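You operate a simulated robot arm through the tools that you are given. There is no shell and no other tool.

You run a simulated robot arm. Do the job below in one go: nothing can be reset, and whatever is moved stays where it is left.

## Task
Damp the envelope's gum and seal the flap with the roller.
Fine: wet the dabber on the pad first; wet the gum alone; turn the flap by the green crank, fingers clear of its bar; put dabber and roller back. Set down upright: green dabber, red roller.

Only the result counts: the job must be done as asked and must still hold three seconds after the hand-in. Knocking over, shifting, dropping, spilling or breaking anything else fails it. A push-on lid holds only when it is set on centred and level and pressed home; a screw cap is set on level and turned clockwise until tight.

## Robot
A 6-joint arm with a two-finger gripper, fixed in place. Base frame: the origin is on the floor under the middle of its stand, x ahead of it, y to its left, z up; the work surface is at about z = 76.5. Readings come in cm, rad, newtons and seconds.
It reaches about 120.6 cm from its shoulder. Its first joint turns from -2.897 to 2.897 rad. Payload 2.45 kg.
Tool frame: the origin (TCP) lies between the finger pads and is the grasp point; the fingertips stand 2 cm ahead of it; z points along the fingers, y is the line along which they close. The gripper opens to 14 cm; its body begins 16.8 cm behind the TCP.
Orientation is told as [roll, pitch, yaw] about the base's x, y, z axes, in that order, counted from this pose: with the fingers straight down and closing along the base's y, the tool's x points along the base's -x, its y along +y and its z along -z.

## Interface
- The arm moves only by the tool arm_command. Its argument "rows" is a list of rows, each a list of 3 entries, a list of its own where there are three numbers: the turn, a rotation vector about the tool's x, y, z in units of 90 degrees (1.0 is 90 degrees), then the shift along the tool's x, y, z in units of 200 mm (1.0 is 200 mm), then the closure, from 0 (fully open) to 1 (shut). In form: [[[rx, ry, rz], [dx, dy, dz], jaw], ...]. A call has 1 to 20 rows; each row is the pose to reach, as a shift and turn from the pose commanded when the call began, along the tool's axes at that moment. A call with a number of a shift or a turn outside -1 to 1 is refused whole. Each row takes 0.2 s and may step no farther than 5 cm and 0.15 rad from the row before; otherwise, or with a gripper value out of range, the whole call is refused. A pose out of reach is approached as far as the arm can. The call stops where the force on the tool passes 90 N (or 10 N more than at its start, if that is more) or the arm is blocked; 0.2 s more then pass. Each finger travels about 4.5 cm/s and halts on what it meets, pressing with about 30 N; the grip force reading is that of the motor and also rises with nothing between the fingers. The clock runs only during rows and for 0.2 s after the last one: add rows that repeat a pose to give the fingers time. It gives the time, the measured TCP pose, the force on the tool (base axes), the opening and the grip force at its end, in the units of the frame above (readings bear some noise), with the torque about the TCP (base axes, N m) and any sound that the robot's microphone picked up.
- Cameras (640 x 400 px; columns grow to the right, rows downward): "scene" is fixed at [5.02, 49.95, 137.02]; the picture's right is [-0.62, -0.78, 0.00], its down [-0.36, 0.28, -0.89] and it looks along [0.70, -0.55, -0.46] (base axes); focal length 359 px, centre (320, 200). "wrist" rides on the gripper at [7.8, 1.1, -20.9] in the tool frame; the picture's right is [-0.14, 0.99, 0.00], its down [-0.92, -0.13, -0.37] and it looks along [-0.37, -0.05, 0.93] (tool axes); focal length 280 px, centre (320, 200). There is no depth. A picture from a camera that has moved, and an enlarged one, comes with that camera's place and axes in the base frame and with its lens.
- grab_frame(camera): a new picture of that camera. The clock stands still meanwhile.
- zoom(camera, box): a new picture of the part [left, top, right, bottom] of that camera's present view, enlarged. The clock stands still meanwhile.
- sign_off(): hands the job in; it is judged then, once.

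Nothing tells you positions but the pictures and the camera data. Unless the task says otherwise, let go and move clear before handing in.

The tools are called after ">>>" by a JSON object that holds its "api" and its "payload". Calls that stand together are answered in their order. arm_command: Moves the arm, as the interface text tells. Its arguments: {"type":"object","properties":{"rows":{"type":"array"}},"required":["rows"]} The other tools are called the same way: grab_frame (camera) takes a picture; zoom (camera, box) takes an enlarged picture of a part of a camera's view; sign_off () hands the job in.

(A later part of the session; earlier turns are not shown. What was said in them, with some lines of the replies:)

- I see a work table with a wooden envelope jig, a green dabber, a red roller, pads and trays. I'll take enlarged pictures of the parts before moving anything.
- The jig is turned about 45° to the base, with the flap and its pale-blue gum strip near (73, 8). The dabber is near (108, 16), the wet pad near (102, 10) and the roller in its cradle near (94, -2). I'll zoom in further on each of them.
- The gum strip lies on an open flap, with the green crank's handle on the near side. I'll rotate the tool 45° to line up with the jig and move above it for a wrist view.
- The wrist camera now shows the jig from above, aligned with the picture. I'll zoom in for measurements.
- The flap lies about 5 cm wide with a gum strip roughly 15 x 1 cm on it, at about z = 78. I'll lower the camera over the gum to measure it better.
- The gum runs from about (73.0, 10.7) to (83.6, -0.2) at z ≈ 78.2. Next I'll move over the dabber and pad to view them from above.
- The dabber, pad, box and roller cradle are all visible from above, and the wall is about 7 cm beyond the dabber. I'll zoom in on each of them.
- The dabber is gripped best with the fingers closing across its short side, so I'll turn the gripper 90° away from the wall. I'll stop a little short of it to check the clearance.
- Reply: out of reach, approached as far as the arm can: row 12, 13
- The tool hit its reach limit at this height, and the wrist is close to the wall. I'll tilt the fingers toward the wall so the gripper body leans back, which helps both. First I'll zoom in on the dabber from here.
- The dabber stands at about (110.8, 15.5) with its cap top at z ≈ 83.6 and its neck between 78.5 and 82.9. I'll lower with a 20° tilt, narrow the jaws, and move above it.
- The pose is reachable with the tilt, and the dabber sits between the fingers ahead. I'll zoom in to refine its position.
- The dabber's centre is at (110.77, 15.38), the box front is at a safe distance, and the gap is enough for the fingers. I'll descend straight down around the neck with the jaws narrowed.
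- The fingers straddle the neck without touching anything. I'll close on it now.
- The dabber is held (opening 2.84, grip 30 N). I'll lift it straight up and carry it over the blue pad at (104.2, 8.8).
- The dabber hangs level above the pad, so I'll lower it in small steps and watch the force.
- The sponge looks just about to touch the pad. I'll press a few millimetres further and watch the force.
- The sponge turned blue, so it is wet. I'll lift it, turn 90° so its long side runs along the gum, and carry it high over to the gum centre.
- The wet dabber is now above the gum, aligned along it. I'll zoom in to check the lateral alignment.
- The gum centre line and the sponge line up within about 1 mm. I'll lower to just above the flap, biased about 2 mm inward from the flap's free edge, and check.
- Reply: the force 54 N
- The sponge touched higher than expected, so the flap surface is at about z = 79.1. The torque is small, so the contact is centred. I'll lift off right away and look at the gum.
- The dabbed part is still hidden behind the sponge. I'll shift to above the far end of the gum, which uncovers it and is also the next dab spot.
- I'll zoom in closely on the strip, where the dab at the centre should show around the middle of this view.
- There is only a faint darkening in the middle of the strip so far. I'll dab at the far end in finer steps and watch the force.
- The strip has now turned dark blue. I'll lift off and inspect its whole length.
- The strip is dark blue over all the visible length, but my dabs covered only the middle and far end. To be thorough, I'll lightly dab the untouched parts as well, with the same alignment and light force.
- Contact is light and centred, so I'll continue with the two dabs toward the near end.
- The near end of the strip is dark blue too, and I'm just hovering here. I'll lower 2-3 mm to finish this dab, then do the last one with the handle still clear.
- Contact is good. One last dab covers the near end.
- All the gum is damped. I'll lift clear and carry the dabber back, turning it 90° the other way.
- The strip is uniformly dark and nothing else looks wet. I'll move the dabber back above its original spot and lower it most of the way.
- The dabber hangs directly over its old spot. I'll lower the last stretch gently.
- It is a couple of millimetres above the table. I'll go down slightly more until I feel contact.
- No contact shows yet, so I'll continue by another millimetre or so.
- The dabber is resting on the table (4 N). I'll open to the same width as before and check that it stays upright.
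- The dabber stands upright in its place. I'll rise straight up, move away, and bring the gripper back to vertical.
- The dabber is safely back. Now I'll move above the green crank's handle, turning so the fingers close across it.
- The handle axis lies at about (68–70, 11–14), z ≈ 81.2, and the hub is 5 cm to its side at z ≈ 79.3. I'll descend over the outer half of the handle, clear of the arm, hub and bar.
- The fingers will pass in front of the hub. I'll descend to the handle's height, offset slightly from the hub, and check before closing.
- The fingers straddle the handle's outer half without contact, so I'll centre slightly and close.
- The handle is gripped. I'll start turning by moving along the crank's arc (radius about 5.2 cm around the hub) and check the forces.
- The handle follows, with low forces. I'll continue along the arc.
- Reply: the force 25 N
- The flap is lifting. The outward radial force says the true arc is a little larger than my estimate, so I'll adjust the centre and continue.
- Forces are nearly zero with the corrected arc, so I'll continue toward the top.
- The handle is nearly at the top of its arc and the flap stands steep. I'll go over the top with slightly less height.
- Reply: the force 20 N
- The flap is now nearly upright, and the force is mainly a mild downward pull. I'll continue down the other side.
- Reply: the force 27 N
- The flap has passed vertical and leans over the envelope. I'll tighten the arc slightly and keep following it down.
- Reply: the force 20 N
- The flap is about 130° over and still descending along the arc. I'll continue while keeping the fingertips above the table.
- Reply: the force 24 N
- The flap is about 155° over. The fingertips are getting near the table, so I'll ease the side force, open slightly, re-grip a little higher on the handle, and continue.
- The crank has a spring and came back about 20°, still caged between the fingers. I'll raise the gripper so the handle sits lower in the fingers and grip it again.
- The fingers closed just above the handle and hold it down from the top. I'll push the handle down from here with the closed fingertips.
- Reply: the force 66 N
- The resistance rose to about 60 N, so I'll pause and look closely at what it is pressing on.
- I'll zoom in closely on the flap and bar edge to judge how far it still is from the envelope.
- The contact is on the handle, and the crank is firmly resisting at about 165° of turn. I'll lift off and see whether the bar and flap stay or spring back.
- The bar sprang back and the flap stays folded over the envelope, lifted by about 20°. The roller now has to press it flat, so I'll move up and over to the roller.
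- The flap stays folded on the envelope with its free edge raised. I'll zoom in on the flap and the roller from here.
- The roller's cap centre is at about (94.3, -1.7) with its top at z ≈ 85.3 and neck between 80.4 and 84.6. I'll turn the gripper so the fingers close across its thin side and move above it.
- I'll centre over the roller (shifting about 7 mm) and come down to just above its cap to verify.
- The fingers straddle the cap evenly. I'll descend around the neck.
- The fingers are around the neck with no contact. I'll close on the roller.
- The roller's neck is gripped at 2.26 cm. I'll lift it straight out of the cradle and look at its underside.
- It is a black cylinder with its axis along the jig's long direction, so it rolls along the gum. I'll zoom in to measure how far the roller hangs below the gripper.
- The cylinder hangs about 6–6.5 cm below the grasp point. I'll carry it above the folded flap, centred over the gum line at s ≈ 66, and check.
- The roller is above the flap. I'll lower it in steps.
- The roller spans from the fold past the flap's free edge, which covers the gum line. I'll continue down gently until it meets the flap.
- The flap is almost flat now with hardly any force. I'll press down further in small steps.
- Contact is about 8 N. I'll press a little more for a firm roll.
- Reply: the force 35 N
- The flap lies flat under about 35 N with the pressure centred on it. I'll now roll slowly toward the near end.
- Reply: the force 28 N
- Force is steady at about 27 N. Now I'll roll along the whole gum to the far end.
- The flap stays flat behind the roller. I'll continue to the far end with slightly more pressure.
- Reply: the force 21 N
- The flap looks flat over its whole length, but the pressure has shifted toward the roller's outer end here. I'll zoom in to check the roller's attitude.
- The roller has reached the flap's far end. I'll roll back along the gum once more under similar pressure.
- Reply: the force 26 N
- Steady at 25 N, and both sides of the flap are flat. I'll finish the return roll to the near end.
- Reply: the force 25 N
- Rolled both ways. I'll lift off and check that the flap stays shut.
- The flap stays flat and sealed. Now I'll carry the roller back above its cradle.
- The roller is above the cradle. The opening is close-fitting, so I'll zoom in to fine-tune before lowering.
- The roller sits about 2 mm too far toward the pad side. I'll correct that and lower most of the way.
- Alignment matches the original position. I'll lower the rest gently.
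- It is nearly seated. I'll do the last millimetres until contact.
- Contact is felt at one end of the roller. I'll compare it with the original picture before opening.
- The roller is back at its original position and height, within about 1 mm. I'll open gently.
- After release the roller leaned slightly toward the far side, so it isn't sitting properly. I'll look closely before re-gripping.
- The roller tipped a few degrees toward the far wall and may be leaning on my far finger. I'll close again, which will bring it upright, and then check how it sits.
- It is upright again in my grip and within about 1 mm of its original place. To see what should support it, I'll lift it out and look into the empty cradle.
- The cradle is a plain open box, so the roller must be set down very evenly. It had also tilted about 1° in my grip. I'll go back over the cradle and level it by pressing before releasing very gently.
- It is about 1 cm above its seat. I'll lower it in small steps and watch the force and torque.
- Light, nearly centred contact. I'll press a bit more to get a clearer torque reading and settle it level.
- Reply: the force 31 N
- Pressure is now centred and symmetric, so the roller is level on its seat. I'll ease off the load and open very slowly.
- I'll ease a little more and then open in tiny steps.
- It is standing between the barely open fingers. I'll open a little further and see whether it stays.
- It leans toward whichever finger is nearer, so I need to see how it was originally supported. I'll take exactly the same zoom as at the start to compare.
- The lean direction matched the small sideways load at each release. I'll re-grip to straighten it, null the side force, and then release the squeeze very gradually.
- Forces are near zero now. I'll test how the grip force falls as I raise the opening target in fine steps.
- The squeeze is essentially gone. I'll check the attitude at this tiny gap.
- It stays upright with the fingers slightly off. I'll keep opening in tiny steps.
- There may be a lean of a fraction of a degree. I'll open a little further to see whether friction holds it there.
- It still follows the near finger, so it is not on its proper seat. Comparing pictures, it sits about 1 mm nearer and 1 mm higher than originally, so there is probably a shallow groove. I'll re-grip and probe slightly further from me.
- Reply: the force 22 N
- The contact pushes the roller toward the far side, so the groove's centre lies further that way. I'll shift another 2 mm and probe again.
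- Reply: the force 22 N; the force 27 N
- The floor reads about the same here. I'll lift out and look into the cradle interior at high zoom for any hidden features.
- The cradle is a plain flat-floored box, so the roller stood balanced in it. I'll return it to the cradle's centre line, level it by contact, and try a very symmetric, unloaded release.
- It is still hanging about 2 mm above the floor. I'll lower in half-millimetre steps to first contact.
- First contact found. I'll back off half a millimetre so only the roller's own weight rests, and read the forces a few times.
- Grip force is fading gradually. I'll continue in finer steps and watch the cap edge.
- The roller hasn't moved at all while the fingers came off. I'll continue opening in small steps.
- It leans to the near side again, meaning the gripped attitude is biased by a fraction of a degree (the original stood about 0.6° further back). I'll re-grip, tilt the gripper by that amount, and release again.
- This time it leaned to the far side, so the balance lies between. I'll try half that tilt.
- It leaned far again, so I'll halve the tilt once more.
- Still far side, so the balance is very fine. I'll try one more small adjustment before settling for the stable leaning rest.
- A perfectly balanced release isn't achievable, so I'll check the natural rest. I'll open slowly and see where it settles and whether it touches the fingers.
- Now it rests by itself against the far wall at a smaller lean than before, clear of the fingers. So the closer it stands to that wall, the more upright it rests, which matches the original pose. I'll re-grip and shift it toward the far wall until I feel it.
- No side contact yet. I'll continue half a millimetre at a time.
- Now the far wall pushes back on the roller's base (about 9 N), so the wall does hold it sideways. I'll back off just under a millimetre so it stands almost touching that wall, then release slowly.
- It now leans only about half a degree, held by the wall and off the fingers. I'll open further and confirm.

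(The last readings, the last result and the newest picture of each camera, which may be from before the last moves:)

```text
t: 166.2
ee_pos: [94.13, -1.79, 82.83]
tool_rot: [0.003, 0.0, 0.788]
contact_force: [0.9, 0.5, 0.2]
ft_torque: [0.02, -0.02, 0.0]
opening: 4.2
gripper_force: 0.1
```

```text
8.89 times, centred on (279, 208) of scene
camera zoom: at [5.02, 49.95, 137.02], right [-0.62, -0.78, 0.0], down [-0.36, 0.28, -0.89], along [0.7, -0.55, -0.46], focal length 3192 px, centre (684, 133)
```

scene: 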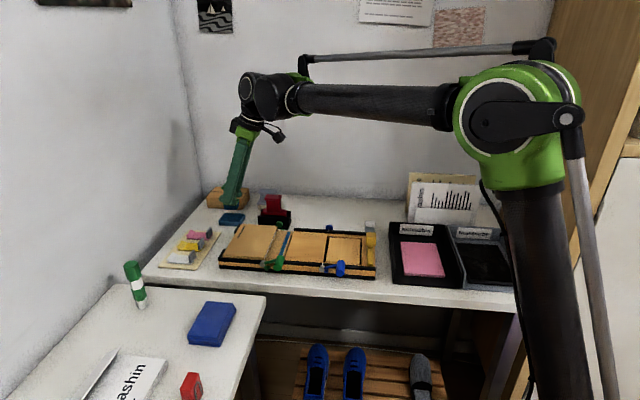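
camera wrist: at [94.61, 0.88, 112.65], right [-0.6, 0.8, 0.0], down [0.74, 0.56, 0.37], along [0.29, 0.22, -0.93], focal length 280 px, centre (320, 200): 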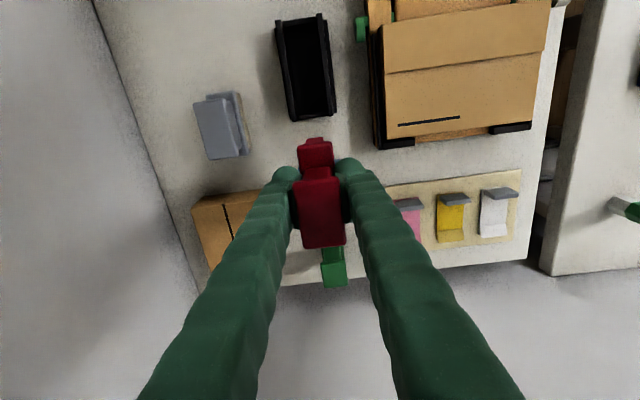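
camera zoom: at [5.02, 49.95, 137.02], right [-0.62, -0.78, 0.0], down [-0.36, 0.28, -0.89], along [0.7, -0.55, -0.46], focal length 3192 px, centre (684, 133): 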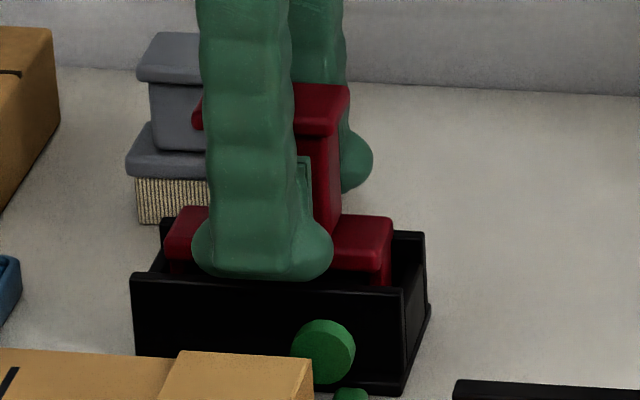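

The roller stands nearly upright on its own with the fingers clear. I'll open fully to the approach width and rise straight up slowly.

>>> {"api": "arm_command", "payload": {"rows": [[[0, 0, 0], [0, 0, 0], 0.68], [[0, 0, 0], [0, 0, 0], 0.65], [[0, 0, 0], [0, 0, 0], 0.62], [[0, 0, 0], [0, 0, 0], 0.607], [[0, 0, 0], [0, 0, -0.03], 0.607], [[0, 0, 0], [0, 0, -0.08], 0.607], [[0, 0, 0], [0, 0, -0.15], 0.607], [[0, 0, 0], [0, 0, -0.25], 0.607], [[0, 0, 0], [0, 0, -0.4], 0.607], [[0, 0, 0], [0, 0, -0.6], 0.607], [[0, 0, 0], [0, 0, -0.6], 0.607]]}}

>>> {"api": "grab_frame", "payload": {"camera": "wrist"}}

>>> {"api": "zoom", "payload": {"camera": "scene", "box": [254, 185, 304, 230]}}

>>> {"api": "zoom", "payload": {"camera": "wrist", "box": [260, 90, 380, 220]}}

```text
t: 168.6
ee_pos: [93.98, -1.72, 94.69]
tool_rot: [0.002, 0.001, 0.786]
contact_force: [-0.7, 0.0, 0.4]
ft_torque: [0.01, 0.0, 0.01]
opening: 5.5
gripper_force: 0.1
```

```text
taken
camera wrist: at [87.82, -6.46, 115.61], right [-0.6, 0.8, 0.0], down [0.74, 0.56, 0.37], along [0.29, 0.22, -0.93], focal length 280 px, centre (320, 200)
```

wrist: 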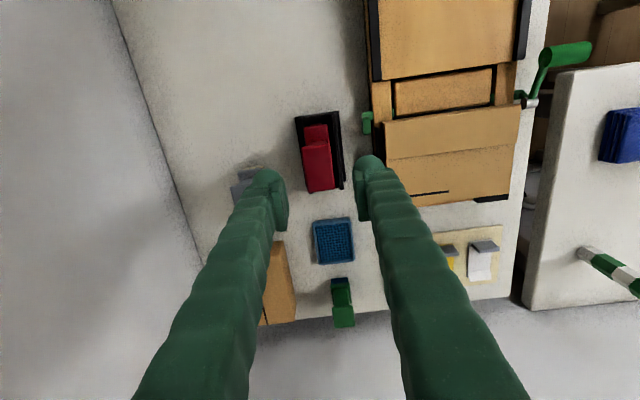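

```text
8.89 times, centred on (279, 208) of scene
camera zoom: at [5.02, 49.95, 137.02], right [-0.62, -0.78, 0.0], down [-0.36, 0.28, -0.89], along [0.7, -0.55, -0.46], focal length 3192 px, centre (684, 133)
```

zoom: 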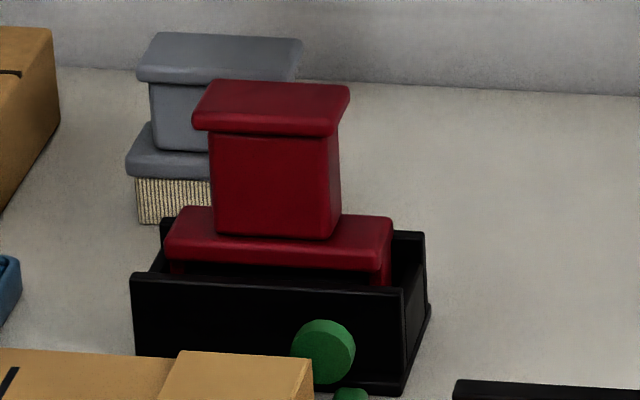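

```text
3.08 times, centred on (320, 155) of wrist
camera zoom: at [87.82, -6.46, 115.61], right [-0.6, 0.8, 0.0], down [0.74, 0.56, 0.37], along [0.29, 0.22, -0.93], focal length 863 px, centre (320, 338)
```

zoom: 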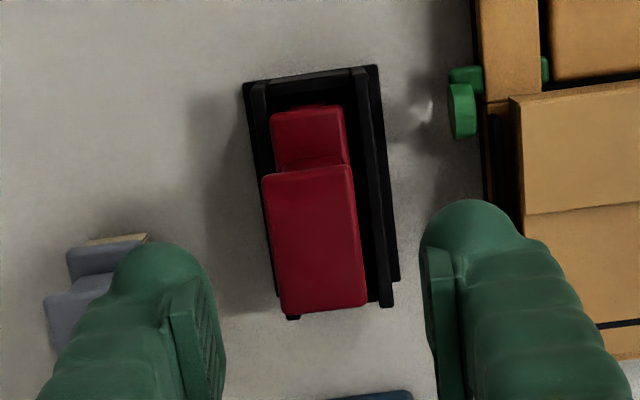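

The roller stands upright in its cradle, nearly the same as at the start. I'll move the arm well clear and take final pictures of everything.

>>> {"api": "arm_command", "payload": {"rows": [[[0, 0, 0], [0, 0, -0.2], 0.607], [[0, 0, 0], [0.1, 0, -0.4], 0.607], [[0, 0, 0], [0.3, 0, -0.5], 0.607], [[0, 0, 0], [0.5, 0, -0.6], 0.607], [[0, 0, 0], [0.7, 0, -0.6], 0.607], [[0, 0, 0], [0.7, 0, -0.6], 0.607], [[0, 0, 0], [0.7, 0, -0.6], 0.607], [[0, 0, 0], [0.7, 0, -0.6], 0.607], [[0, 0, 0], [0.7, 0, -0.6], 0.607], [[0, 0, 0], [0.7, 0, -0.6], 0.607]]}}

>>> {"api": "grab_frame", "payload": {"camera": "scene"}}

>>> {"api": "zoom", "payload": {"camera": "scene", "box": [140, 170, 300, 270]}}

>>> {"api": "zoom", "payload": {"camera": "scene", "box": [210, 200, 400, 300]}}

>>> {"api": "zoom", "payload": {"camera": "scene", "box": [254, 185, 304, 230]}}

```text
t: 170.8
ee_pos: [84.46, -11.64, 106.73]
tool_rot: [0.002, 0.0, 0.786]
contact_force: [0.3, -0.8, 0.0]
ft_torque: [-0.02, 0.0, 0.01]
opening: 5.48
gripper_force: 0.0
```

```text
taken
```

scene: 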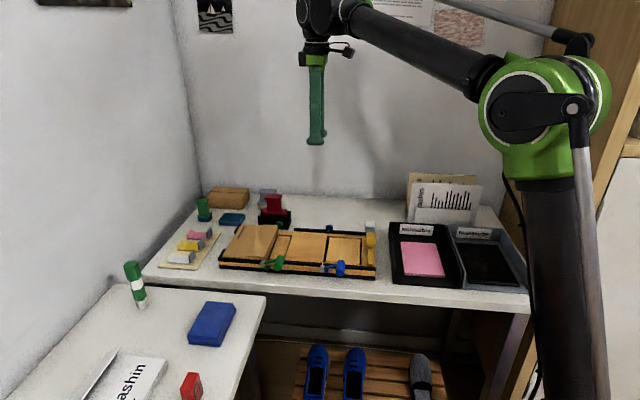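

```text
4.00 times, centred on (220, 220) of scene
camera zoom: at [5.02, 49.95, 137.02], right [-0.62, -0.78, 0.0], down [-0.36, 0.28, -0.89], along [0.7, -0.55, -0.46], focal length 1436 px, centre (720, 120)
```

zoom: 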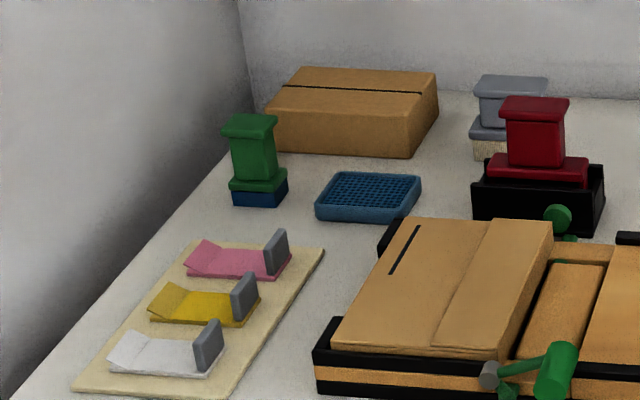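

```text
3.37 times, centred on (305, 250) of scene
camera zoom: at [5.02, 49.95, 137.02], right [-0.62, -0.78, 0.0], down [-0.36, 0.28, -0.89], along [0.7, -0.55, -0.46], focal length 1210 px, centre (370, 32)
```

zoom: 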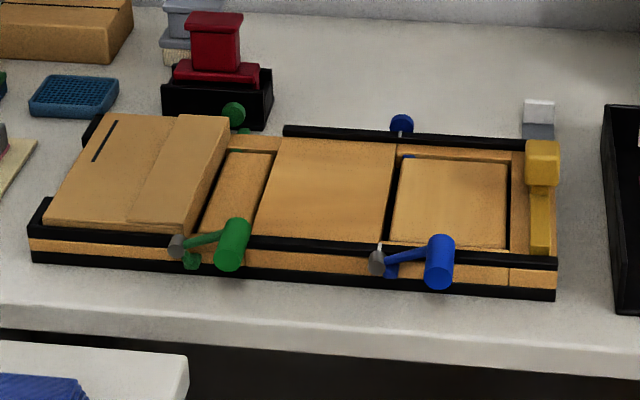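

```text
8.89 times, centred on (279, 208) of scene
camera zoom: at [5.02, 49.95, 137.02], right [-0.62, -0.78, 0.0], down [-0.36, 0.28, -0.89], along [0.7, -0.55, -0.46], focal length 3192 px, centre (684, 133)
```

zoom: 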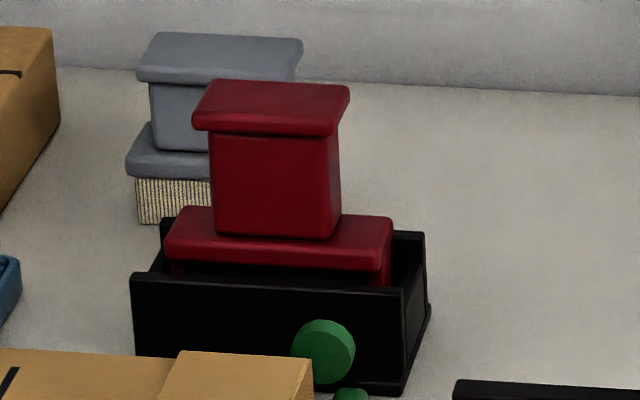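

The flap is flat and shut, the crank is back at rest, and the dabber and roller stand upright in their places. Nothing else has moved and the arm is clear, so I'm handing the job in.

>>> {"api": "sign_off", "payload": {}}

```text
The job is handed in.
```

The envelope is sealed and I've handed the job in. The final pictures show the flap flat and shut, and nothing else on the table looks moved. I got no verdict back.

- **Damping:** The dabber turned blue on the pad, then I dabbed the full length of the gum until the strip was dark blue. The sponge is wider than the strip, so it also pressed the bare flap beside the gum. I saw no wet mark there, but I couldn't rule it out. The first dab also pressed harder than planned, at about 54 N.
- **Flap:** I turned it with the green crank, gripping only the outer half of the handle. The crank's spring then returned the bar to its start, and the flap stayed folded over.
- **Rolling:** I rolled the length of the gum there and back at about 17–35 N, and the flap stayed flat once the roller lifted.
- **Putting back:** The dabber stands upright where it started. The roller is in its cradle, leaning about half a degree against the far wall. On a flat floor it tips to one side when let go, so it took several tries to leave it that upright.
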